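You operate a simulated robot arm through the tools that you are given. There is no shell and no other tool. Be economical: measure what you need, move in short steps, check, and stop when the job is done.

You are at the controls of a simulated robot arm. One attempt, no reset.

Task
Pack up the moisture test: cup C out, black plug in the meter's socket, DRY tag in the drawer.
Fine: the cup stands on the drying bench; drawer shut.
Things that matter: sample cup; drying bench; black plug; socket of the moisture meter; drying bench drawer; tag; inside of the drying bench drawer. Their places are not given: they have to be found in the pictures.

It is judged by the outcome, as a careful person would: the job done as asked, and still so three seconds after it is handed in. It fails if anything else is knocked over, pushed out of place, dropped, spilled or broken.

Robot
A 7-joint arm with a two-finger parallel gripper, fixed in place. Base frame: the origin is at the foot of the arm, x ahead of it, y to its left, z up; the work surface is at about z = 840. Readings come in mm, rad, newtons and seconds.
With the tool pointing down near the work surface it reaches from about 480 to 920 mm from the base axis. Its first joint turns from -2.007 to 2.007 rad. Payload 3.91 kg.
The tool frame sits at the grasp point between the pads (the TCP): z along the fingers, y along the line on which they close. The tips reach 30 mm beyond it. The gripper opens to 110 mm. The fingers are 20 mm wide and 10 mm thick; the gripper's body (48 by 112 mm) begins 55 mm behind the TCP.
Orientation is that of the tool frame in the base frame, as a unit quaternion [w, x, y, z]. With the fingers straight down and closing along the base's y, the tool's x points along the base's -x, its y along +y and its z along -z.

Tools
- The arm moves only by the tool play_rows. Its argument "plan" is a list of rows, each a list of 7 numbers: the shift along the base's x, y, z in cm, then the turn, a rotation vector about the base's x, y, z in rad, then the finger opening in cm, from 0 to 11. In form: [[x, y, z, wx, wy, wz, hand], ...]. A call has 1 to 20 rows; each row is the pose to reach, as a shift and turn from the pose commanded when the call began. A row lasts 0.2 s, in which the tool goes at most 50 mm and 0.15 rad; a call with a longer step from one row to the next is refused whole, and so is a gripper value outside its range. Where a pose cannot be reached the arm comes as near as it can. A force on the tool above 90 N (or 10 N above the force at the start of the call, whichever is more), or a blocked arm, ends the call early, and 0.2 s more pass. The fingers move at their own pace (about 153 mm/s each) and stop on an object; they squeeze with about 40 N. The grip force told is the motor's: it shows also when the fingers shut on nothing. Time passes only in rows, and 0.2 s behind the last, so rows that repeat a pose let the fingers close. It gives the time, the measured TCP pose, the force on the tool (base axes), the opening and the grip force at its end, in the units of the frame above (readings bear some noise).
- Cameras (640 x 400 px; columns grow to the right, rows downward): "scene" is fixed at [405.2, 644, 1543.3]; the picture's right is [-1.00, -0.05, 0.00], its down [-0.04, 0.82, -0.57] and it looks along [0.03, -0.57, -0.82] (base axes); focal length 216 px, centre (320, 200). "wrist" rides on the gripper at [72, 17, -103] in the tool frame; the picture's right is [-0.23, 0.97, 0.00], its down [-0.76, -0.18, -0.62] and it looks along [-0.61, -0.14, 0.78] (tool axes); focal length 222 px, centre (320, 200).
- capture(camera): a new picture of that camera. It takes no simulated time.
- raise_lower(by): slides the trunk up (or, below 0, down) by that many mm; the arm rides with it, the base frame stays. It gives what a move gives, with no picture.
- point_at(camera, pixels): there is no depth. For up to 12 entries [column, row, z] of the newest picture of that camera ("zoom" is the newest enlarged one), the place [x, y] in the base frame at which the ray of that pixel passes the height z, good to about 2 mm, but the place of the scene camera against the robot may be out by one fixed shift of up to 18 mm in any direction. It takes no simulated time.
- close_up(camera, box): a new picture of the part [left, top, right, bottom] of that camera's present view, enlarged. It takes no simulated time.
- finish_job(): hands the job in; it is judged then, once.

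Keep the steps short. Do not move on a guess: measure, check each grasp and each placing, and mend mistakes. In all there are 80 turns and 46 pictures (those below and enlarged ones count). Leave the gripper open and the arm clear of the work at the hand-in unless told otherwise, and finish with a single line.

The tools are called after ">>>" as a command line: name --pt "numbers of a row" for each row, then --argument value for the rest, lists and objects as JSON in quotes. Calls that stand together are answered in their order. play_rows: Moves the arm, as the interface text tells. Its arguments: {"type":"object","properties":{"plan":{"type":"array","items":{"type":"array","items":{"type":"number"}}}},"required":["plan"]} The other tools are called the same way: raise_lower (by) slides the trunk up or down; capture (camera) takes a picture; point_at (camera, pixels) gives the place at which the rays of pixels pass given heights; close_up (camera, box) takes an enlarged picture of a part of a camera's view; finish_job () hands the job in.

At the start:

```text
time: 0.0
ee_pos: [552.6, -47.0, 1182.1]
ee_rot: [-0.001, -0.001, 1.0, 0.0]
wrist_force: [-0.1, 0.4, -0.6]
width: 109.9
grasp_force: 0.0
trunk travel left (down, up): [-750.0, 240.0]
```

scene: 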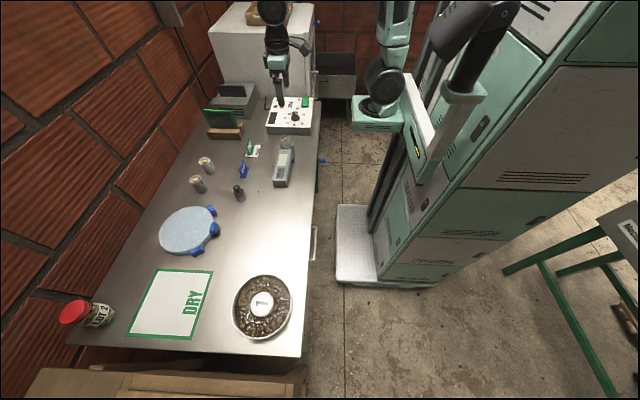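
wrist: 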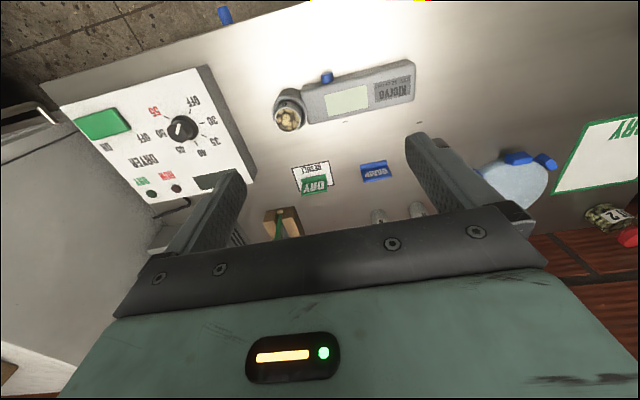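

I see a bench with a dryer box, a meter, tags, plugs and a cup in or near the meter. I'll enlarge the views to identify each item.

>>> close_up --camera "scene" --box '[170, 70, 330, 210]'

>>> close_up --camera "scene" --box '[50, 180, 340, 380]'

>>> close_up --camera "wrist" --box '[240, 50, 460, 240]'

```text
2.86 times, centred on (250, 140) of scene
```

zoom: 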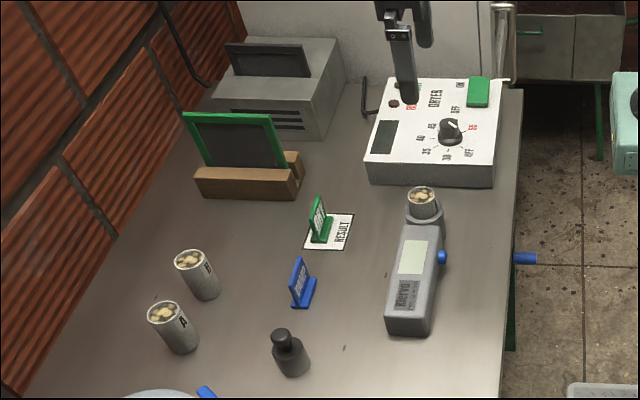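

```text
2.00 times, centred on (195, 280) of scene
```

zoom: 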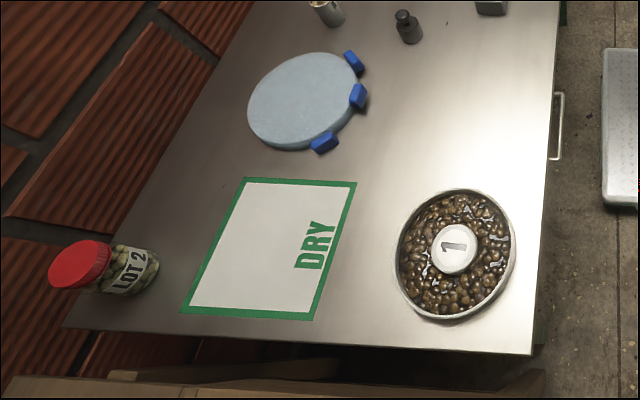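

```text
2.11 times, centred on (350, 145) of wrist
```

zoom: 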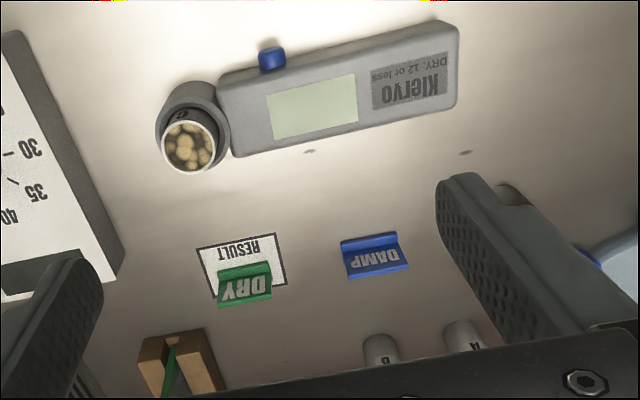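

Cup C sits in the meter's socket, the black plug stands on the bench, and the green DRY tag is on the RESULT card. The drawer handle shows at the front edge, near scene (314,243). I'll measure rough places.

>>> point_at --camera "scene" --pixels '[[240, 199, 840], [238, 187, 880], [276, 139, 890], [289, 148, 860], [250, 155, 840], [242, 176, 840], [305, 240, 840], [314, 229, 780], [313, 259, 780], [322, 160, 780], [202, 176, 840], [218, 174, 840]]'

>>> point_at --camera "wrist" --pixels '[[288, 118, 890], [288, 102, 880], [314, 188, 840], [374, 175, 840], [326, 77, 860], [225, 15, 800], [397, 108, 860], [310, 165, 840]]'

>>> close_up --camera "scene" --box '[270, 130, 350, 290]'

```text
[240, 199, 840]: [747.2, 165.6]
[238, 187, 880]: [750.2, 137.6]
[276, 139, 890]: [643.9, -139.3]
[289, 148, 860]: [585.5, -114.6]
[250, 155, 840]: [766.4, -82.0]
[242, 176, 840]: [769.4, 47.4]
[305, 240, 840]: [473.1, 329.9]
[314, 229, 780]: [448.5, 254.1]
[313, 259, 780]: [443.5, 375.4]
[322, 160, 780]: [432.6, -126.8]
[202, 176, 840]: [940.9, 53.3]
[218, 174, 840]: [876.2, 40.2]
```

```text
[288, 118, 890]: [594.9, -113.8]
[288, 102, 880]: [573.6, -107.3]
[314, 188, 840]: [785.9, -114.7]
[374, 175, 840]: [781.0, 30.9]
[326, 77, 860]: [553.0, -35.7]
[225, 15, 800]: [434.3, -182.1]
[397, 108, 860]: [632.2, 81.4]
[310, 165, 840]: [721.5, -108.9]
```

```text
2.50 times, centred on (310, 210) of scene
```

zoom: 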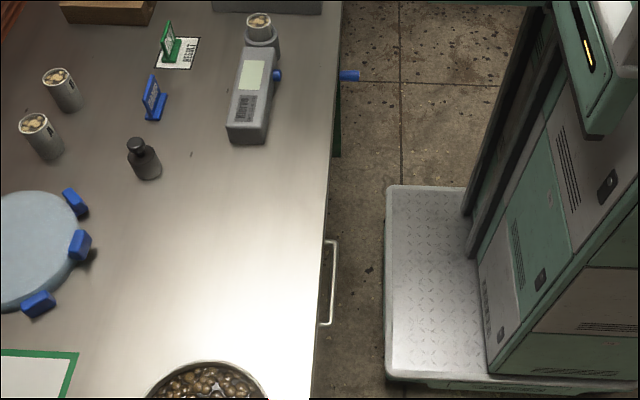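

Next I move lower, to TCP about (505,-93,1000), for a close wrist view of cup C and the socket.

>>> play_rows --pt "-1 -1 -4 0 0 0 11" --pt "-2 -2 -8 0 0 0 11" --pt "-3 -3 -12 0 0 0 11" --pt "-4 -4 -15 0 0 0 11" --pt "-4.8 -4.6 -18 0 0 0 11"

>>> capture --camera "wrist"

```text
time: 1.2
ee_pos: [505.4, -93.0, 1002.6]
ee_rot: [0.001, -0.001, 1.0, 0.0]
wrist_force: [0.7, 0.7, -0.4]
width: 109.9
grasp_force: 0.1
trunk travel left (down, up): [-750.0, 240.0]
```

```text
39 pictures are left
```

wrist: 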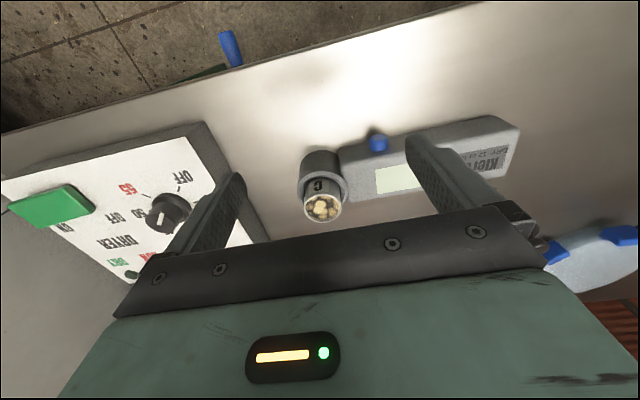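

>>> close_up --camera "wrist" --box '[280, 110, 400, 240]'

>>> close_up --camera "scene" --box '[260, 120, 310, 190]'

```text
3.08 times, centred on (340, 175) of wrist
```

zoom: 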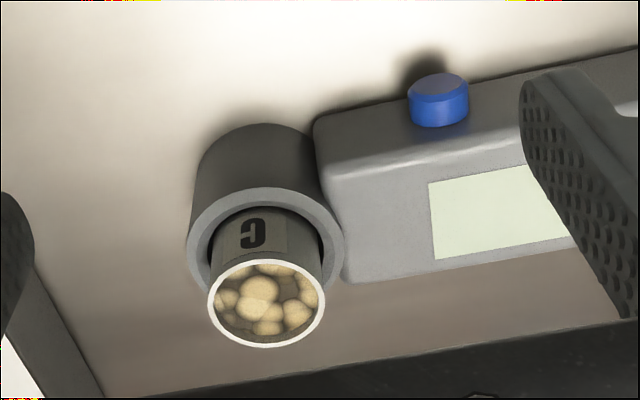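

```text
5.71 times, centred on (285, 155) of scene
```

zoom: 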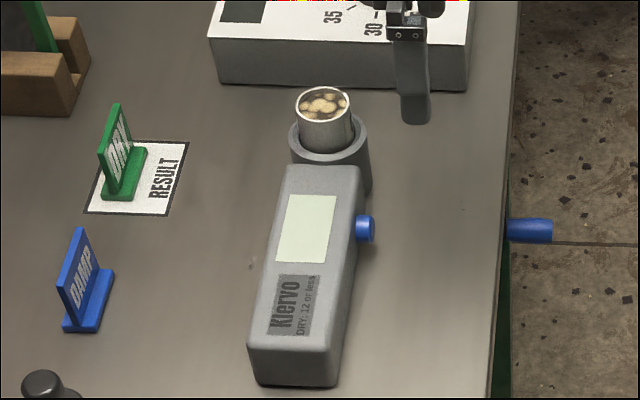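

>>> point_at --camera "wrist" --pixels '[[322.8, 208.4, 880], [322.8, 208.4, 890], [322.8, 208.4, 900], [304, 208.4, 890], [341, 208.4, 890], [322, 188, 880], [322, 188, 870], [298, 188, 870], [347.5, 188, 870], [305, 162, 840]]'

>>> point_at --camera "zoom" --pixels '[[323, 105, 880], [323, 105, 890], [323, 105, 900], [295, 104, 890], [351, 104, 890], [330, 135, 870], [290, 135, 870], [369, 135, 870]]'

```text
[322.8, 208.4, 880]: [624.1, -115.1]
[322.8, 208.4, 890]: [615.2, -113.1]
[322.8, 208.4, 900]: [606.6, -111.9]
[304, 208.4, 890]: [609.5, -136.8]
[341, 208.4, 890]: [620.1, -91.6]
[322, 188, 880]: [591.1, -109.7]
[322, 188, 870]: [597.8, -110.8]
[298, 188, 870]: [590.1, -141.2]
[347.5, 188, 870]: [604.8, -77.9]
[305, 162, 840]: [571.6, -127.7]
```

```text
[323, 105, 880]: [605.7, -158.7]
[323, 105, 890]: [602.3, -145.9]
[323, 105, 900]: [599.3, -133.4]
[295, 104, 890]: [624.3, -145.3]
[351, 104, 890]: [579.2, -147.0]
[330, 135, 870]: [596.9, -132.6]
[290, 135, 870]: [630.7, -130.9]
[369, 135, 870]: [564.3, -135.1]
```

Triangulating the two wrist views puts the cup rim at about (589,-110,920), 40 mm across, and the collar top at z≈883. I'll hover with the tips just above the rim and check.

>>> play_rows --pt "4 -1 0 0 0 0 9" --pt "8.4 -1.7 0 0 0 0 7" --pt "8.4 -1.7 -3.3 0 0 0 7" --pt "8.4 -1.7 -3.3 0 0 0 7"

>>> capture --camera "wrist"

>>> close_up --camera "scene" --box '[250, 90, 330, 190]'

```text
time: 2.2
ee_pos: [590.8, -111.2, 969.0]
ee_rot: [0.0, -0.001, 1.0, 0.001]
wrist_force: [0.0, 0.7, -0.3]
width: 70.1
grasp_force: 0.1
trunk travel left (down, up): [-750.0, 240.0]
```

```text
36 pictures are left
```

wrist: 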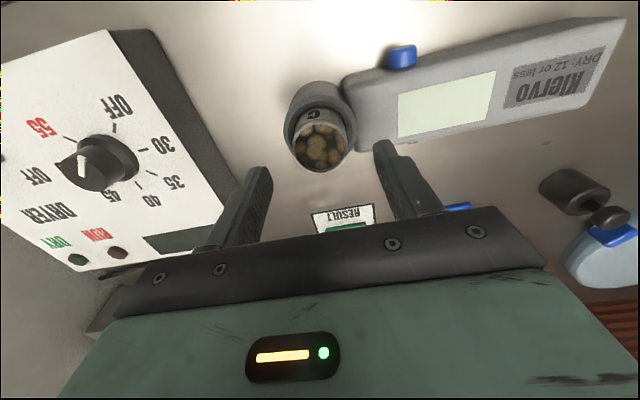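

```text
4.00 times, centred on (290, 140) of scene
```

zoom: 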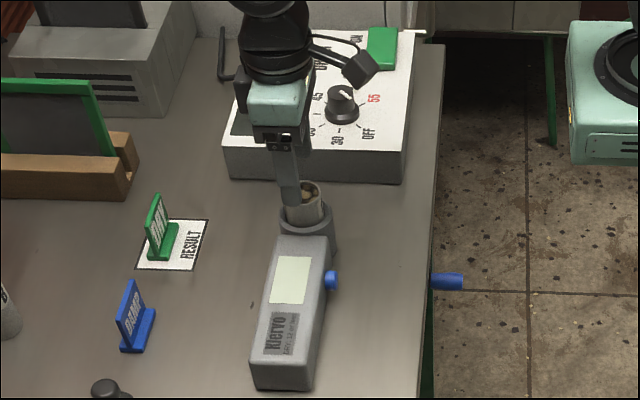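

>>> point_at --camera "wrist" --pixels '[[321, 149, 900], [321, 149, 910], [321, 149, 920], [293, 149, 910], [348, 149, 910], [320, 128, 880], [580, 190, 840], [609, 217, 890]]'

>>> close_up --camera "wrist" --box '[260, 70, 380, 190]'

```text
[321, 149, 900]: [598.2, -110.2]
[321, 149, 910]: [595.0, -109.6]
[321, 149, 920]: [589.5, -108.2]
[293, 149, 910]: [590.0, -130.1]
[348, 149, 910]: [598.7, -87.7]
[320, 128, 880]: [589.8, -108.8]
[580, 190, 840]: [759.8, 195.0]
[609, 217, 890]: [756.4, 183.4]
```

```text
3.33 times, centred on (320, 130) of wrist
```

zoom: 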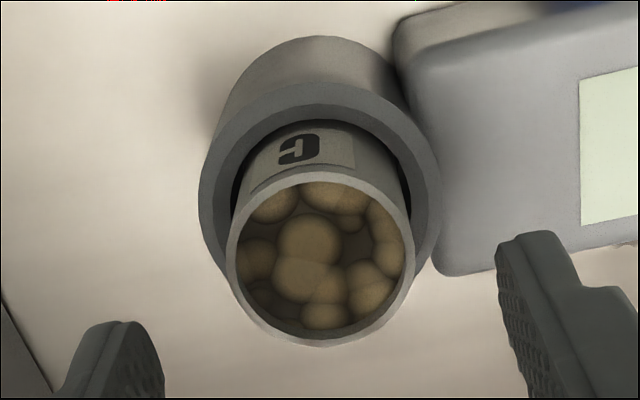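

The cup axis is at about (589,-108.5). I'll shift +2.5 mm in y, lower to TCP z≈921 with the tips about 10 mm above the collar, and grip.

>>> play_rows --pt "-0.15 0.25 0 0 0 0 7" --pt "-0.15 0.25 -2.5 0 0 0 7" --pt "-0.15 0.25 -4.8 0 0 0 7" --pt "-0.15 0.25 -4.8 0 0 0 7" --pt "-0.15 0.25 -4.8 0 0 0 3.5" --pt "-0.15 0.25 -4.8 0 0 0 3.5" --pt "-0.15 0.25 -4.8 0 0 0 3.5"

>>> close_up --camera "wrist" --box '[220, 80, 420, 240]'

```text
time: 3.8
ee_pos: [589.2, -107.0, 922.8]
ee_rot: [0.001, 0.001, 1.0, 0.0]
wrist_force: [0.0, -0.7, -0.8]
width: 40.7
grasp_force: 40.0
trunk travel left (down, up): [-750.0, 240.0]
```

```text
2.50 times, centred on (320, 160) of wrist
```

zoom: 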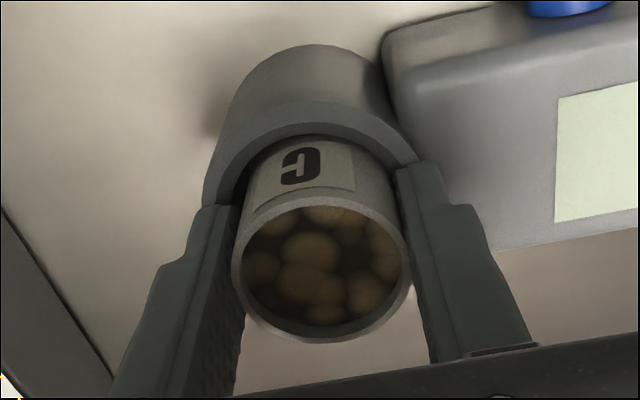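

The cup is held (40.7 mm, 40 N). I lift it straight up 10 cm and look.

>>> play_rows --pt "0 0 1.5 0 0 0 3.5" --pt "0 0 3 0 0 0 3.5" --pt "0 0 5 0 0 0 3.5" --pt "0 0 7.5 0 0 0 3.5" --pt "0 0 11 0 0 0 3.5" --pt "0 0 11 0 0 0 3.5"

>>> capture --camera "wrist"

>>> close_up --camera "scene" --box '[180, 90, 340, 210]'

```text
time: 5.2
ee_pos: [586.5, -106.5, 1032.6]
ee_rot: [0.0, -0.001, 1.0, 0.001]
wrist_force: [0.8, -0.1, -0.6]
width: 40.7
grasp_force: 40.0
trunk travel left (down, up): [-750.0, 240.0]
```

```text
32 pictures are left
```

wrist: 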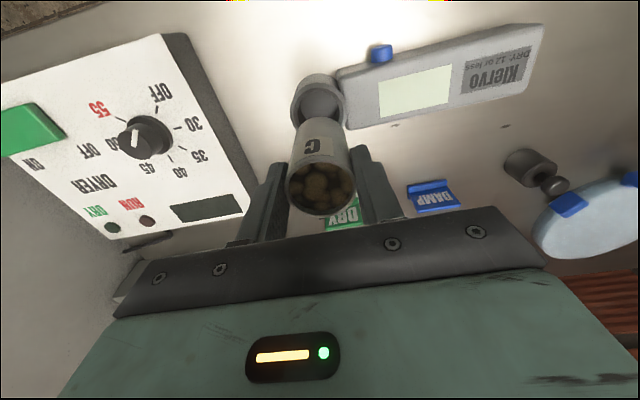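

```text
3.33 times, centred on (260, 150) of scene
```

zoom: 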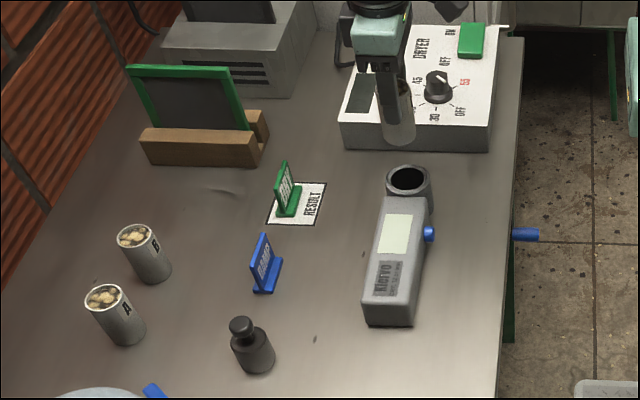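

>>> point_at --camera "wrist" --pixels '[[317, 136, 950], [317, 136, 960], [317, 136, 970], [320, 103, 880], [320, 106, 880], [526, 163, 840], [556, 187, 890], [430, 205, 840], [345, 225, 840]]'

>>> point_at --camera "zoom" --pixels '[[107, 297, 900], [107, 297, 910], [107, 297, 920], [127, 332, 840], [137, 237, 910], [156, 270, 840], [408, 179, 880], [259, 357, 840], [242, 326, 890]]'

>>> close_up --camera "wrist" --box '[260, 60, 400, 240]'

```text
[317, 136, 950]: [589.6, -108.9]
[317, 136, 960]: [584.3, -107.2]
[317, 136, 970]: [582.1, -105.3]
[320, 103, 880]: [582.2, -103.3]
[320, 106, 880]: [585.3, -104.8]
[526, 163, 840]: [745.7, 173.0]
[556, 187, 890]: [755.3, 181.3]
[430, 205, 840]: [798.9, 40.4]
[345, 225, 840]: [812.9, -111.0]
```

```text
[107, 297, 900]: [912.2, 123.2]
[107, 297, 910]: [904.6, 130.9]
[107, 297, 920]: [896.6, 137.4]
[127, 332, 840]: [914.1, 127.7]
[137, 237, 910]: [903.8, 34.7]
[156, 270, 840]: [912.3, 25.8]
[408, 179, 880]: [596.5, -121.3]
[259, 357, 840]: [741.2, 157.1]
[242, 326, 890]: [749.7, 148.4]
```

```text
2.22 times, centred on (330, 150) of wrist
```

zoom: 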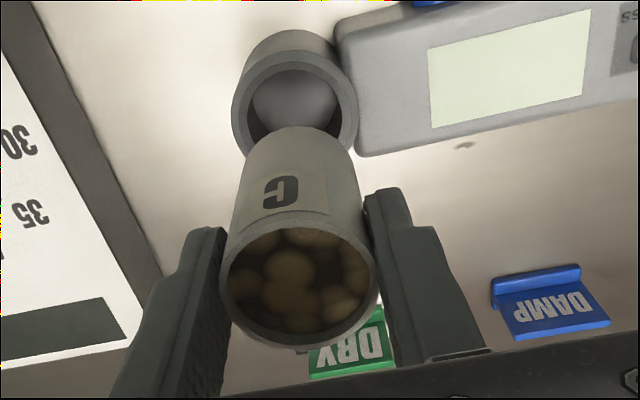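

The socket is empty and the cup is about 60–63 mm tall with its rim at TCP height. I carry it to the clear spot near (700,20) and lower to about z=915.

>>> play_rows --pt "3 3.5 0 0 0 0 3.5" --pt "6 6.5 0 0 0 0 3.5" --pt "9 9.5 0 0 0 0 3.5" --pt "11.5 12.5 0 0 0 0 3.5" --pt "11.5 12.5 -4 0 0 0 3.5" --pt "11.5 12.5 -8 0 0 0 3.5" --pt "11.5 12.5 -11.4 0 0 0 3.5" --pt "11.5 12.5 -11.8 0 0 0 3.5" --pt "11.5 12.5 -11.8 0 0 0 3.5"

>>> close_up --camera "scene" --box '[220, 110, 320, 220]'

>>> capture --camera "wrist"

```text
time: 7.2
ee_pos: [703.5, 17.0, 913.3]
ee_rot: [0.001, -0.001, 1.0, -0.001]
wrist_force: [-0.8, 0.7, -2.0]
width: 40.6
grasp_force: 40.0
trunk travel left (down, up): [-750.0, 240.0]
```

```text
3.64 times, centred on (270, 165) of scene
```

zoom: 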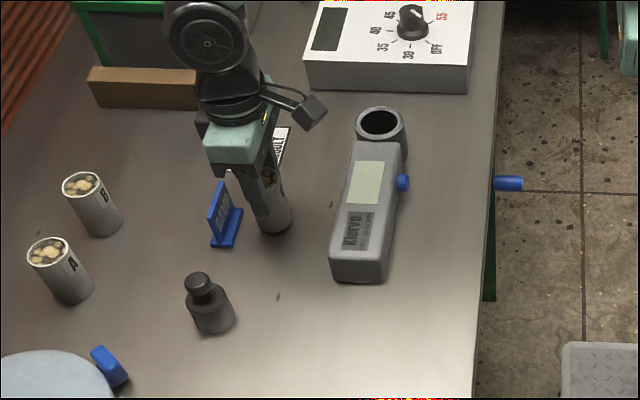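

```text
28 pictures are left
```

wrist: 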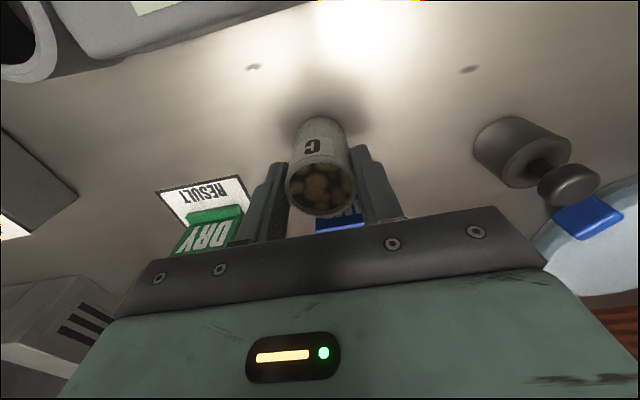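

The clearance looks fine. I lower in small steps and watch the force.

>>> play_rows --pt "0 0 -0.4 0 0 0 3.5" --pt "0 0 -0.7 0 0 0 3.5" --pt "0 0 -0.7 0 0 0 3.5"

```text
time: 8.0
ee_pos: [702.5, 17.8, 907.9]
ee_rot: [0.002, -0.001, 1.0, 0.0]
wrist_force: [-4.7, 0.0, 17.6]
width: 40.6
grasp_force: 39.7
trunk travel left (down, up): [-750.0, 240.0]
```

The force reads 17.6 N up, so the cup touches the bench. I ease up 1 mm, release, and rise.

>>> play_rows --pt "0 0 0.12 0 0 0 3.5" --pt "0 0 0.12 0 0 0 5" --pt "0 0 0.12 0 0 0 6.5" --pt "0 0 0.12 0 0 0 6.5" --pt "0 0 4 0 0 0 6.5" --pt "0 0 8 0 0 0 6.5" --pt "0 0 12 0 0 0 6.5" --pt "0 0 12 0 0 0 6.5"

>>> capture --camera "wrist"

```text
time: 9.8
ee_pos: [701.7, 15.4, 1025.8]
ee_rot: [0.0, 0.0, 1.0, 0.0]
wrist_force: [0.0, 0.2, -0.4]
width: 65.0
grasp_force: 0.1
trunk travel left (down, up): [-750.0, 240.0]
```

```text
27 pictures are left
```

wrist: 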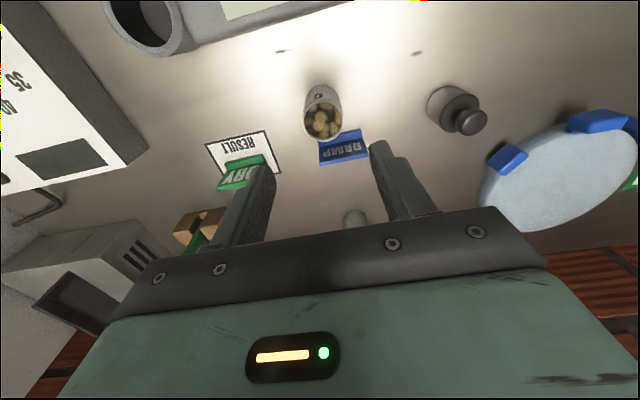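

Cup C stands upright. I move above the black plug to measure it.

>>> play_rows --pt "1 4 0 0 0 0 8" --pt "2 8 0 0 0 0 8" --pt "3 12 -1 0 0 0 8" --pt "4 15.5 -2 0 0 0 8" --pt "4 15.5 -2 0 0 0 8"

>>> close_up --camera "wrist" --box '[240, 60, 420, 220]'

```text
time: 11.0
ee_pos: [742.1, 174.3, 1007.2]
ee_rot: [0.0, 0.0, 1.0, 0.001]
wrist_force: [0.0, -0.2, 0.0]
width: 79.9
grasp_force: 0.1
trunk travel left (down, up): [-750.0, 240.0]
```

```text
2.50 times, centred on (330, 140) of wrist
```

zoom: 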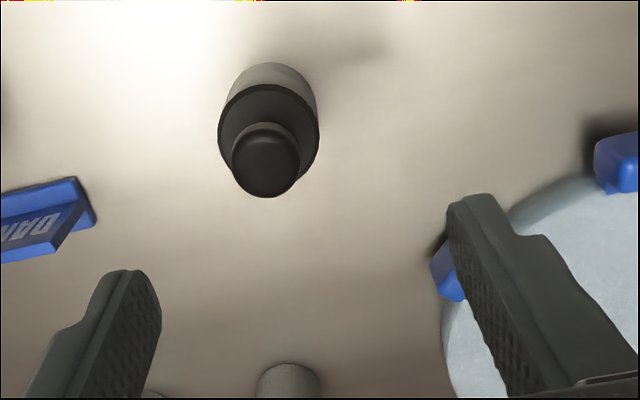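

>>> point_at --camera "zoom" --pixels '[[266, 166, 880], [266, 166, 890], [266, 166, 900], [266, 166, 910], [269, 132, 870], [269, 132, 880], [219, 132, 870], [319, 132, 870], [268, 63, 840], [232, 166, 900], [299, 166, 900]]'

>>> play_rows --pt "-3 -0.8 0 0 0 0 8" --pt "-3 -0.8 -4 0 0 0 8" --pt "-3 -0.8 -5.5 0 0 0 8" --pt "-3 -0.8 -5.5 0 0 0 8"

>>> close_up --camera "wrist" --box '[240, 80, 420, 240]'

```text
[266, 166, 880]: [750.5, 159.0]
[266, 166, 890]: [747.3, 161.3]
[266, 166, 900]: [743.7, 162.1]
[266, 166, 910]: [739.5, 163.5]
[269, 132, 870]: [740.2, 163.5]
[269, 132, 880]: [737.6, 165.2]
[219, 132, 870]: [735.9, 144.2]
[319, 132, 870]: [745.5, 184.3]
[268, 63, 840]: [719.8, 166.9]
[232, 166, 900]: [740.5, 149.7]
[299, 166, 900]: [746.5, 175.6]
```

```text
time: 12.0
ee_pos: [712.5, 165.5, 950.7]
ee_rot: [0.0, 0.001, 1.0, 0.0]
wrist_force: [0.4, 0.0, -0.6]
width: 80.2
grasp_force: 0.1
trunk travel left (down, up): [-750.0, 240.0]
```

```text
2.50 times, centred on (330, 160) of wrist
```

zoom: 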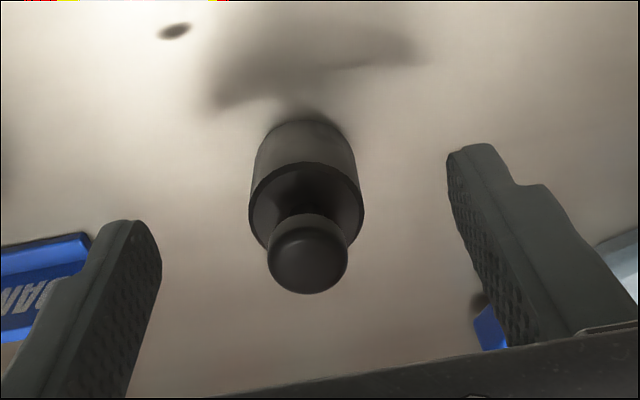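

>>> point_at --camera "zoom" --pixels '[[307, 256, 890], [307, 256, 900], [307, 256, 910], [307, 212, 870], [307, 212, 880], [249, 212, 870], [364, 212, 870], [268, 256, 900], [347, 256, 900], [304, 121, 840]]'

```text
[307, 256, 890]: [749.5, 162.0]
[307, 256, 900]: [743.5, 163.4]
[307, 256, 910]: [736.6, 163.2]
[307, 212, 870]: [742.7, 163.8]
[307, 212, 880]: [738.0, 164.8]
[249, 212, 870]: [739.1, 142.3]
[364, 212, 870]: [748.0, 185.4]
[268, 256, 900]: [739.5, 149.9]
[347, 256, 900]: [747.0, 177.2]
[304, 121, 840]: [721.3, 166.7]
```

Plug axis is about (741.5,163.8), the body is about 42 mm wide up to z≈875, and the knob is about 27 mm wide with its top at z≈903. I align over the knob, lower to TCP z≈909 with the tips just above the body, and close.

>>> play_rows --pt "1.5 -0.15 0 0 0 0 6" --pt "2.9 -0.17 0 0 0 0 5.5" --pt "2.9 -0.17 0 0 0 0 5.5" --pt "2.9 -0.17 -2.5 0 0 0 5.5" --pt "2.9 -0.17 -4.1 0 0 0 5.5" --pt "2.9 -0.17 -4.1 0 0 0 5.5"

>>> close_up --camera "wrist" --box '[240, 80, 420, 240]'

```text
time: 13.4
ee_pos: [741.9, 162.8, 909.7]
ee_rot: [0.0, 0.0, 1.0, 0.0]
wrist_force: [-0.1, 0.7, 0.4]
width: 54.8
grasp_force: 0.1
trunk travel left (down, up): [-750.0, 240.0]
```

```text
2.50 times, centred on (330, 160) of wrist
```

zoom: 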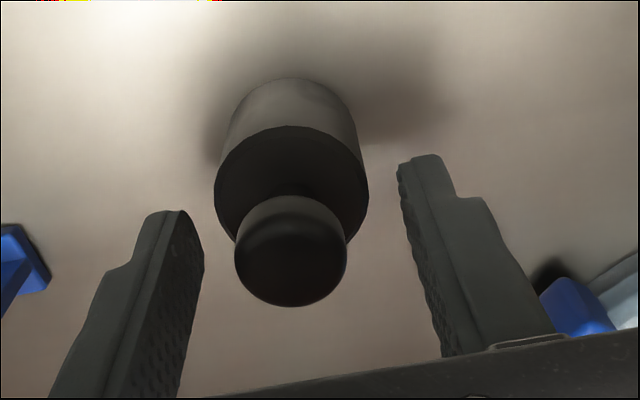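

The knob sits centred between the fingers. I close the gripper.

>>> play_rows --pt "0 0 0 0 0 0 3.5" --pt "0 0 0 0 0 0 2" --pt "0 0 0 0 0 0 2" --pt "0 0 0 0 0 0 2"

>>> close_up --camera "wrist" --box '[240, 80, 420, 240]'

```text
time: 14.4
ee_pos: [741.3, 163.3, 911.6]
ee_rot: [0.001, -0.002, 1.0, 0.0]
wrist_force: [1.4, 1.1, 5.5]
width: 23.8
grasp_force: 40.1
trunk travel left (down, up): [-750.0, 240.0]
```

```text
2.50 times, centred on (330, 160) of wrist
```

zoom: 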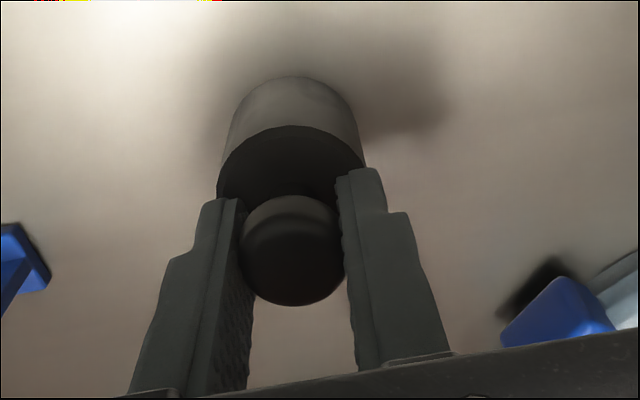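

Gripped (23.8 mm, 40 N). I lift 9 cm, look, then carry it toward the socket.

>>> play_rows --pt "0 0 1.5 0 0 0 2" --pt "0 0 5 0 0 0 2" --pt "0 0 9 0 0 0 2" --pt "-2 -3.5 9 0 0 0 2" --pt "-4 -7 9 0 0 0 2" --pt "-6 -10.5 9 0 0 0 2" --pt "-8 -14 9 0 0 0 2" --pt "-10 -17.5 9 0 0 0 2" --pt "-12 -21 9 0 0 0 2" --pt "-14 -24.5 9 0 0 0 2" --pt "-15.2 -27.2 9 0 0 0 2" --pt "-15.2 -27.2 7 0 0 0 2" --pt "-15.2 -27.2 7 0 0 0 2"

>>> capture --camera "wrist"

>>> close_up --camera "scene" --box '[250, 100, 330, 180]'

```text
time: 17.2
ee_pos: [588.5, -107.7, 981.0]
ee_rot: [0.0, 0.0, 1.0, -0.001]
wrist_force: [0.0, -0.2, 0.8]
width: 23.8
grasp_force: 39.9
trunk travel left (down, up): [-750.0, 240.0]
```

```text
22 pictures are left
```

wrist: 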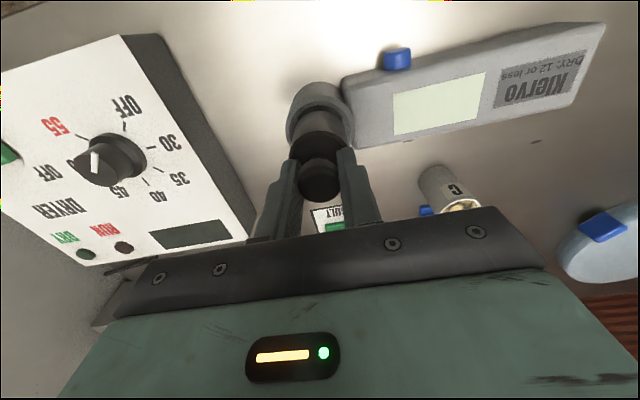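

```text
5.00 times, centred on (290, 140) of scene
```

zoom: 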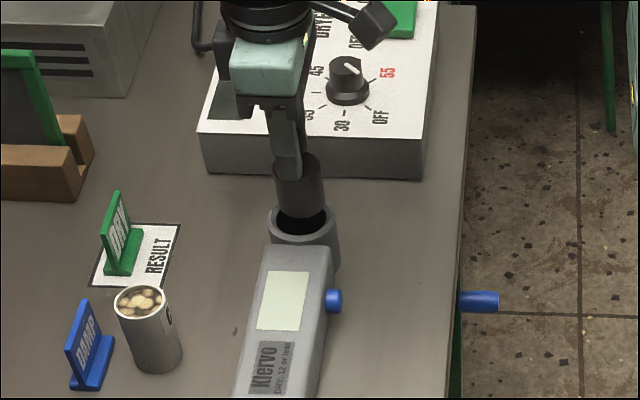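

>>> play_rows --pt "0 0 -1 0 0 0 2" --pt "0 0 -2 0 0 0 2" --pt "0 0 -2.2 0 0 0 2" --pt "0 0 -2.2 0 0 0 2"

>>> close_up --camera "wrist" --box '[260, 60, 380, 220]'

>>> close_up --camera "scene" --box '[265, 120, 305, 160]'

```text
time: 18.2
ee_pos: [589.3, -108.6, 959.9]
ee_rot: [0.002, 0.0, 1.0, 0.001]
wrist_force: [-0.7, -1.6, 39.0]
width: 24.0
grasp_force: 39.7
trunk travel left (down, up): [-750.0, 240.0]
```

```text
2.50 times, centred on (320, 140) of wrist
```

zoom: 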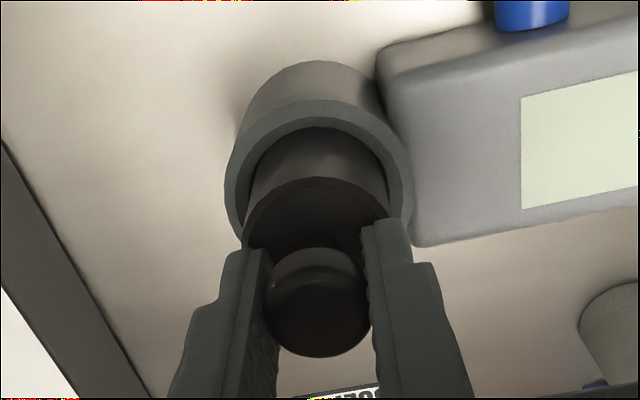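

```text
10.00 times, centred on (285, 140) of scene
```

zoom: 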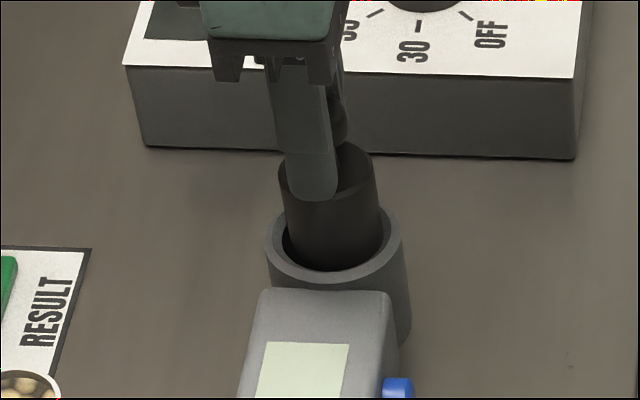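

The plug met resistance early (39 N at TCP z=960), probably on the collar rim. I ease up 3 mm and look closer at the alignment.

>>> play_rows --pt "0 0 0.4 0 0 0 2" --pt "0 0 0.4 0 0 0 2"

>>> close_up --camera "wrist" --box '[290, 80, 350, 140]'

```text
time: 18.8
ee_pos: [589.2, -108.9, 961.5]
ee_rot: [-0.001, -0.001, 1.0, 0.0]
wrist_force: [-0.1, -0.4, -0.6]
width: 24.2
grasp_force: 39.4
trunk travel left (down, up): [-750.0, 240.0]
```

```text
6.67 times, centred on (320, 110) of wrist
```

zoom: 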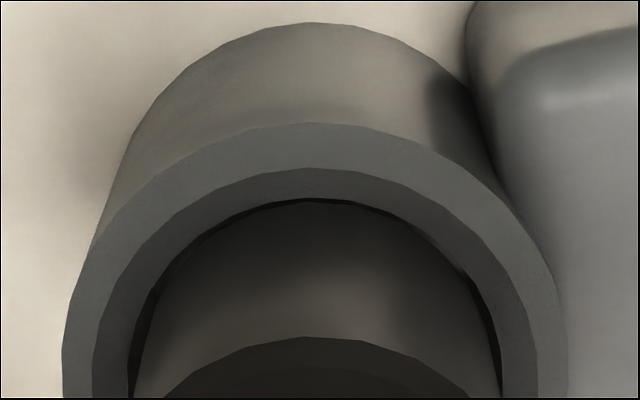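

The socket has a chamfer. The plug is aligned sideways but there is almost no gap on the −x side, so it sits slightly too far −x. I shift +1.5 mm in x and press down a little.

>>> play_rows --pt "0.15 0 0 0 0 0 2" --pt "0.15 0 -0.3 0 0 0 2" --pt "0.15 0 -0.6 0 0 0 2" --pt "0.15 0 -0.6 0 0 0 2"

>>> close_up --camera "wrist" --box '[290, 80, 350, 140]'

```text
time: 19.8
ee_pos: [590.6, -109.9, 955.9]
ee_rot: [-0.001, -0.001, 1.0, 0.0]
wrist_force: [-0.6, -0.2, 0.0]
width: 24.0
grasp_force: 39.6
trunk travel left (down, up): [-750.0, 240.0]
```

```text
6.67 times, centred on (320, 110) of wrist
```

zoom: 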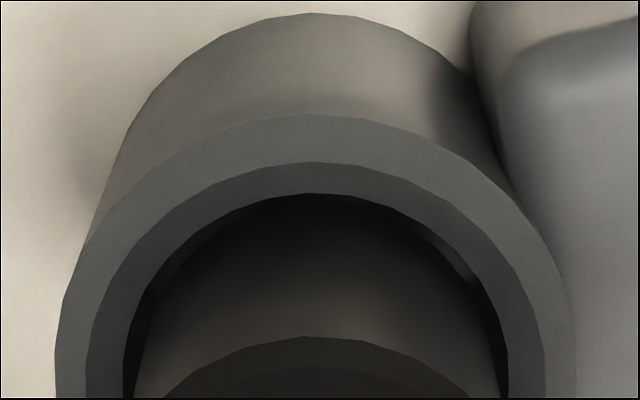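

No resistance now, so the plug has entered. I continue lowering.

>>> play_rows --pt "0 0 -0.5 0 0 0 2" --pt "0 0 -1 0 0 0 2" --pt "0 0 -1.5 0 0 0 2" --pt "0 0 -1.8 0 0 0 2" --pt "0 0 -1.8 0 0 0 2"

```text
time: 21.0
ee_pos: [592.0, -110.4, 938.9]
ee_rot: [0.0, -0.002, 1.0, 0.0]
wrist_force: [-0.7, 0.1, 0.3]
width: 23.6
grasp_force: 40.2
trunk travel left (down, up): [-750.0, 240.0]
```

>>> play_rows --pt "0 0 -0.4 0 0 0 2" --pt "0 0 -0.8 0 0 0 2" --pt "0 0 -1.0 0 0 0 2" --pt "0 0 -1.0 0 0 0 2"

```text
time: 22.0
ee_pos: [591.3, -108.5, 927.9]
ee_rot: [0.0, -0.001, 1.0, 0.001]
wrist_force: [1.2, -0.2, -0.8]
width: 24.1
grasp_force: 39.8
trunk travel left (down, up): [-750.0, 240.0]
```

>>> play_rows --pt "0 0 -0.2 0 0 0 2" --pt "0 0 -0.3 0 0 0 2" --pt "0 0 -0.3 0 0 0 2"

>>> close_up --camera "wrist" --box '[260, 80, 380, 200]'

```text
time: 22.8
ee_pos: [592.3, -109.1, 925.4]
ee_rot: [0.0, -0.001, 1.0, 0.001]
wrist_force: [0.6, 0.3, -0.5]
width: 23.8
grasp_force: 39.8
trunk travel left (down, up): [-750.0, 240.0]
```

```text
3.33 times, centred on (320, 140) of wrist
```

zoom: 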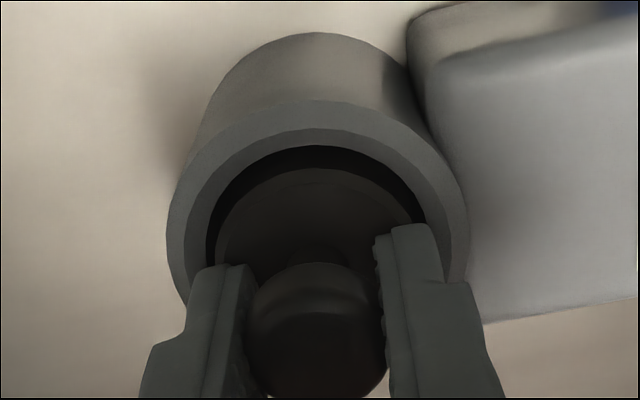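

>>> play_rows --pt "0 0 -0.15 0 0 0 2" --pt "0 0 -0.3 0 0 0 2" --pt "0 0 -0.3 0 0 0 2"

```text
time: 23.6
ee_pos: [592.0, -108.8, 923.1]
ee_rot: [0.002, -0.001, 1.0, 0.001]
wrist_force: [-2.9, -1.6, 35.8]
width: 23.8
grasp_force: 40.2
trunk travel left (down, up): [-750.0, 240.0]
```

The force is 36 N up at z=923, matching the expected floor. I ease off, release, rise, and check.

>>> play_rows --pt "0 0 0.2 0 0 0 2" --pt "0 0 0.2 0 0 0 3.5" --pt "0 0 0.2 0 0 0 5" --pt "0 0 0.2 0 0 0 5" --pt "0 0 3 0 0 0 5" --pt "0 0 7 0 0 0 5" --pt "0 0 10 0 0 0 5" --pt "0 0 10 0 0 0 5"

>>> close_up --camera "wrist" --box '[240, 40, 440, 240]'

>>> close_up --camera "scene" --box '[210, 110, 310, 190]'

```text
time: 25.4
ee_pos: [590.4, -108.1, 1023.7]
ee_rot: [0.0, -0.002, 1.0, 0.0]
wrist_force: [0.2, -0.8, 0.5]
width: 50.2
grasp_force: 0.0
trunk travel left (down, up): [-750.0, 240.0]
```

```text
2.00 times, centred on (340, 140) of wrist
```

zoom: 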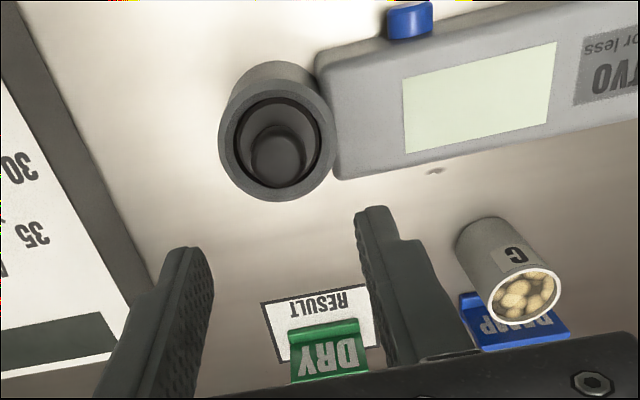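

```text
5.00 times, centred on (260, 150) of scene
```

zoom: 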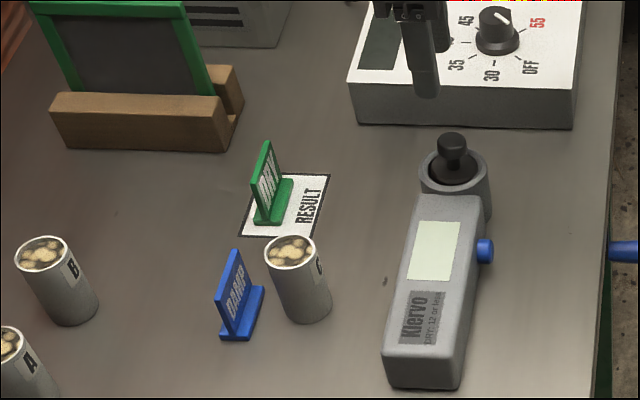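

The plug is seated upright and nothing else moved. Next is the drawer: I move to the front left at about (380,300,1050) to look at the handle from the robot's side.

>>> play_rows --pt "-1 4 1 0 0 0 7" --pt "-3 8 2 0 0 0 9" --pt "-5 12 2.5 0 0 0 10" --pt "-7 16 2.5 0 0 0 10" --pt "-9 20 2.5 0 0 0 10" --pt "-11 24 2.5 0 0 0 10" --pt "-13 28 2.5 0 0 0 10" --pt "-15 32 2.5 0 0 0 10" --pt "-17 36 2.5 0 0 0 10" --pt "-19 39 2.5 0 0 0 10" --pt "-21 41 2.5 0 0 0 10" --pt "-21 41 2.5 0 0 0 10"

>>> capture --camera "wrist"

```text
time: 28.0
ee_pos: [382.1, 302.6, 1048.9]
ee_rot: [0.0, 0.0, 1.0, 0.0]
wrist_force: [-0.1, 0.0, 0.5]
width: 100.1
grasp_force: 0.1
trunk travel left (down, up): [-750.0, 240.0]
```

```text
13 pictures are left
```

wrist: 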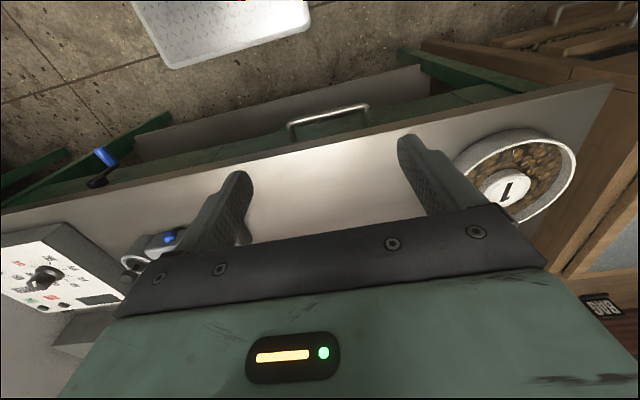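

>>> close_up --camera "wrist" --box '[250, 60, 410, 170]'

>>> point_at --camera "wrist" --pixels '[[289, 125, 780], [367, 106, 780], [289, 125, 800], [367, 106, 800], [328, 115, 760], [328, 115, 780], [328, 115, 800], [330, 140, 840], [330, 140, 820]]'

```text
3.64 times, centred on (330, 115) of wrist
```

zoom: 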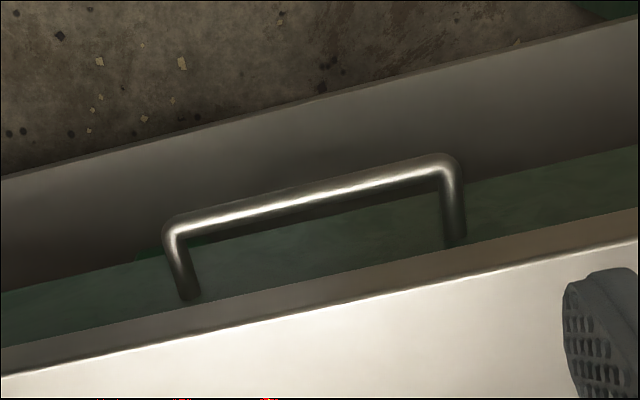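

```text
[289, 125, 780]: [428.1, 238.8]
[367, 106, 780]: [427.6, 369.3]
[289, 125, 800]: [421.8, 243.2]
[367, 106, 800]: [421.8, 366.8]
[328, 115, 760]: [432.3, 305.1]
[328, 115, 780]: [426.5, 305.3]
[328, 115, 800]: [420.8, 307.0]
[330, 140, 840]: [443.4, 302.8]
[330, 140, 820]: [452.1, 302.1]
```

The handle is a bar along y, 120 mm long and centred near y≈305, standing in front of and below the bench edge. To grip it the fingers must close across the bar with the tool tilted forward. I first yaw the tool +90° in place.

>>> play_rows --pt "0 0 0 0 0 0.15 8" --pt "0 0 0 0 0 0.3 6" --pt "0 0 0 0 0 0.45 6" --pt "0 0 0 0 0 0.6 6" --pt "0 0 0 0 0 0.75 6" --pt "0 0 0 0 0 0.9 6" --pt "0 0 0 0 0 1.05 6" --pt "0 0 0 0 0 1.2 6" --pt "0 0 0 0 0 1.35 6" --pt "0 0 0 0 0 1.5 6" --pt "0 0 0 0 0 1.5708 6" --pt "0 0 0 0 0 1.5708 6"

>>> play_rows --pt "0 0 0 0 -0.14 0 6" --pt "0 0 0 0 -0.28 0 6" --pt "0 0 0 0 -0.42 0 6" --pt "0 0 0 0 -0.56 0 6" --pt "0 0 0 0 -0.7 0 6" --pt "0 0 0 0 -0.8 0 6" --pt "0 0 0 0 -0.8 0 6"

```text
time: 30.6
ee_pos: [381.3, 300.6, 1047.3]
ee_rot: [0.001, 0.708, -0.706, 0.0]
wrist_force: [0.3, 0.6, 0.1]
width: 60.1
grasp_force: 0.1
trunk travel left (down, up): [-750.0, 240.0]
```

```text
time: 32.2
ee_pos: [423.8, 285.8, 1055.9]
ee_rot: [0.271, -0.614, 0.683, -0.288]
wrist_force: [-0.5, 0.4, -0.2]
width: 60.2
grasp_force: 0.1
trunk travel left (down, up): [-750.0, 240.0]
```

The arm couldn't tilt fully that close in. I'll use a smaller tilt (0.6 rad) and grip near the +y end of the bar, where reach is better. I move there, still high, and read back.

>>> play_rows --pt "2 2 0 0 0.1 0 6" --pt "4 4 0 0 0.2 0 6" --pt "4 4 0 0 0.2 0 6" --pt "4 4 0 0 0.2 0 6"

```text
time: 33.2
ee_pos: [421.1, 340.7, 1045.8]
ee_rot: [-0.208, 0.676, -0.675, 0.209]
wrist_force: [-0.3, 0.1, -1.0]
width: 60.1
grasp_force: 0.2
trunk travel left (down, up): [-750.0, 240.0]
```

>>> play_rows --pt "-2 0.3 0 0 0 0 5" --pt "-4 0.5 0 0 0 0 4" --pt "-4 0.5 0 0 0 0 4"

>>> raise_lower --by -200

>>> capture --camera "wrist"

```text
time: 34.0
ee_pos: [411.8, 333.4, 1041.0]
ee_rot: [0.2, -0.654, 0.694, -0.225]
wrist_force: [0.1, -0.4, -0.2]
width: 40.1
grasp_force: 0.1
trunk travel left (down, up): [-750.0, 240.0]
```

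```text
time: 36.2
ee_pos: [411.0, 335.3, 847.5]
ee_rot: [0.205, -0.653, 0.694, -0.221]
wrist_force: [-37.3, -9.2, 64.4]
width: 43.1
grasp_force: 3.6
trunk travel left (down, up): [-550.0, 440.0]
```

```text
11 pictures are left
```

wrist: 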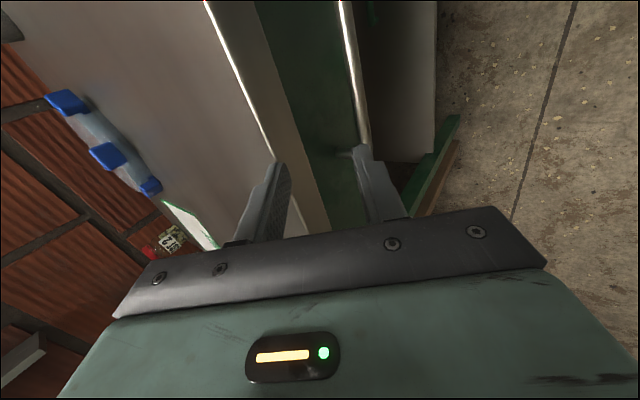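

The arm stopped short at x=411 and the upper finger is pressing on the bench edge (64 N). I raise it off at once.

>>> raise_lower --by 40

```text
time: 37.0
ee_pos: [410.5, 334.9, 881.9]
ee_rot: [0.202, -0.656, 0.693, -0.223]
wrist_force: [-0.5, -0.4, 0.1]
width: 40.3
grasp_force: 0.1
trunk travel left (down, up): [-590.0, 400.0]
```

>>> point_at --camera "wrist" --pixels '[[354, 75, 800], [354, 75, 780], [354, 75, 760], [354, 75, 740], [360, 120, 780], [360, 120, 760], [362, 148, 780], [362, 148, 760], [250, 110, 840], [290, 110, 820], [290, 110, 810], [340, 157, 770]]'

```text
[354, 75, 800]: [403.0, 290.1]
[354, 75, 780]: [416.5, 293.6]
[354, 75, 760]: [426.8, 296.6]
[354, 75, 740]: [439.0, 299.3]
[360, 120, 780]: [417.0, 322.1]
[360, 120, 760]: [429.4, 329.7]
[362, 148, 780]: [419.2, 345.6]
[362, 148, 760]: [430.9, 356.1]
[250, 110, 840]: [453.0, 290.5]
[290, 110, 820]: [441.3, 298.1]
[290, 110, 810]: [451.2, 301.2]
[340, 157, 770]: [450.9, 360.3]
```

Fingers are free again. Combining both views, the bar is at about (436, 245–358, 746) and the bench edge at x≈450. I reduce the tilt to 0.3 and nearly close the fingers, so I can descend in front of the bench edge.

>>> play_rows --pt "1 -0.3 0 0 0.15 0 2" --pt "1.9 -0.7 0 0 0.3 0 1.5" --pt "1.9 -0.7 0 0 0.3 0 1.5" --pt "1.9 -0.7 0 0 0.3 0 1.5"

```text
time: 38.0
ee_pos: [399.7, 338.4, 885.3]
ee_rot: [-0.106, 0.7, -0.698, 0.105]
wrist_force: [-0.5, -0.4, -0.7]
width: 14.8
grasp_force: 0.0
trunk travel left (down, up): [-590.0, 400.0]
```

Pose is exact at (400,338,885), and the computed tip clearance to the bench edge is about 24 mm. I lower the trunk 90 mm.

>>> raise_lower --by -90

```text
time: 39.2
ee_pos: [401.4, 338.4, 795.9]
ee_rot: [-0.105, 0.7, -0.699, 0.106]
wrist_force: [0.2, -0.5, -0.5]
width: 15.0
grasp_force: 0.1
trunk travel left (down, up): [-500.0, 490.0]
```

Clear. Next I tilt to 0.7 rad, moving to x≈413.

>>> play_rows --pt "0.5 0 0 0 -0.14 0 1.5" --pt "1 0 0 0 -0.28 0 1.5" --pt "1.3 0 0 0 -0.4 0 3" --pt "1.3 0 0 0 -0.4 0 3.2" --pt "1.3 0 0 0 -0.4 0 3.2"

>>> capture --camera "wrist"

```text
time: 40.5
ee_pos: [429.5, 332.1, 796.1]
ee_rot: [0.239, -0.653, 0.674, -0.251]
wrist_force: [-42.9, 21.1, 14.2]
width: 19.6
grasp_force: 0.1
trunk travel left (down, up): [-500.0, 490.0]
```

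```text
10 pictures are left
```

wrist: 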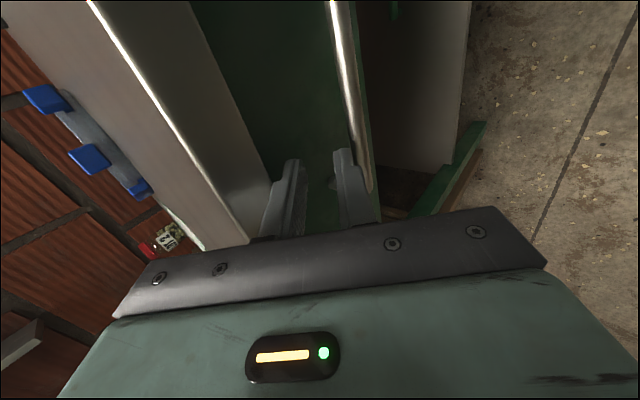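

The tilt of 0.7 is out of reach here. It pushed the tool to x=429 and against the bench (43 N). I go back to 0.5 rad at x≈414 with the fingers narrowed.

>>> play_rows --pt "0 0 0 0 0.1 0 1.5" --pt "0 0.2 0 0 0.2 0 1.5" --pt "0 0.2 0 0 0.2 0 1.5" --pt "0 0.2 0 0 0.2 0 1.5"

```text
time: 41.5
ee_pos: [412.9, 341.8, 796.4]
ee_rot: [-0.175, 0.686, -0.685, 0.175]
wrist_force: [0.0, 0.3, 0.0]
width: 15.2
grasp_force: 0.0
trunk travel left (down, up): [-500.0, 490.0]
```

>>> point_at --camera "wrist" --pixels '[[353, 100, 770], [353, 100, 750], [353, 100, 740], [367, 185, 770], [367, 185, 750], [334, 185, 750], [280, 120, 750], [155, 105, 840], [225, 105, 812]]'

```text
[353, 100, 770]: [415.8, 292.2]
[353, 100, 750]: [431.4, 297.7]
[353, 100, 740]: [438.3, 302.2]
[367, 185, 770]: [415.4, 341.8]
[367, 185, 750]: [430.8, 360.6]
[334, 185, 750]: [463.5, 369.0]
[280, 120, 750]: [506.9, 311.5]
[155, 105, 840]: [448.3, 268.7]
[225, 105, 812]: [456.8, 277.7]
```

Free again. Three views agree on the bar at about (438, 741) in x,z. I approach with tilt 0.6 to (421,340,790), open 32 mm.

>>> play_rows --pt "0.4 -0.1 -0.3 0 -0.05 0 2" --pt "0.8 -0.2 -0.6 0 -0.1 0 3.2" --pt "0.8 -0.2 -0.6 0 -0.1 0 3.2" --pt "0.8 -0.2 -0.6 0 -0.1 0 3.2"

```text
time: 42.5
ee_pos: [421.5, 338.8, 789.2]
ee_rot: [0.209, -0.674, 0.677, -0.21]
wrist_force: [0.1, 1.1, -0.1]
width: 31.6
grasp_force: 0.0
trunk travel left (down, up): [-500.0, 490.0]
```

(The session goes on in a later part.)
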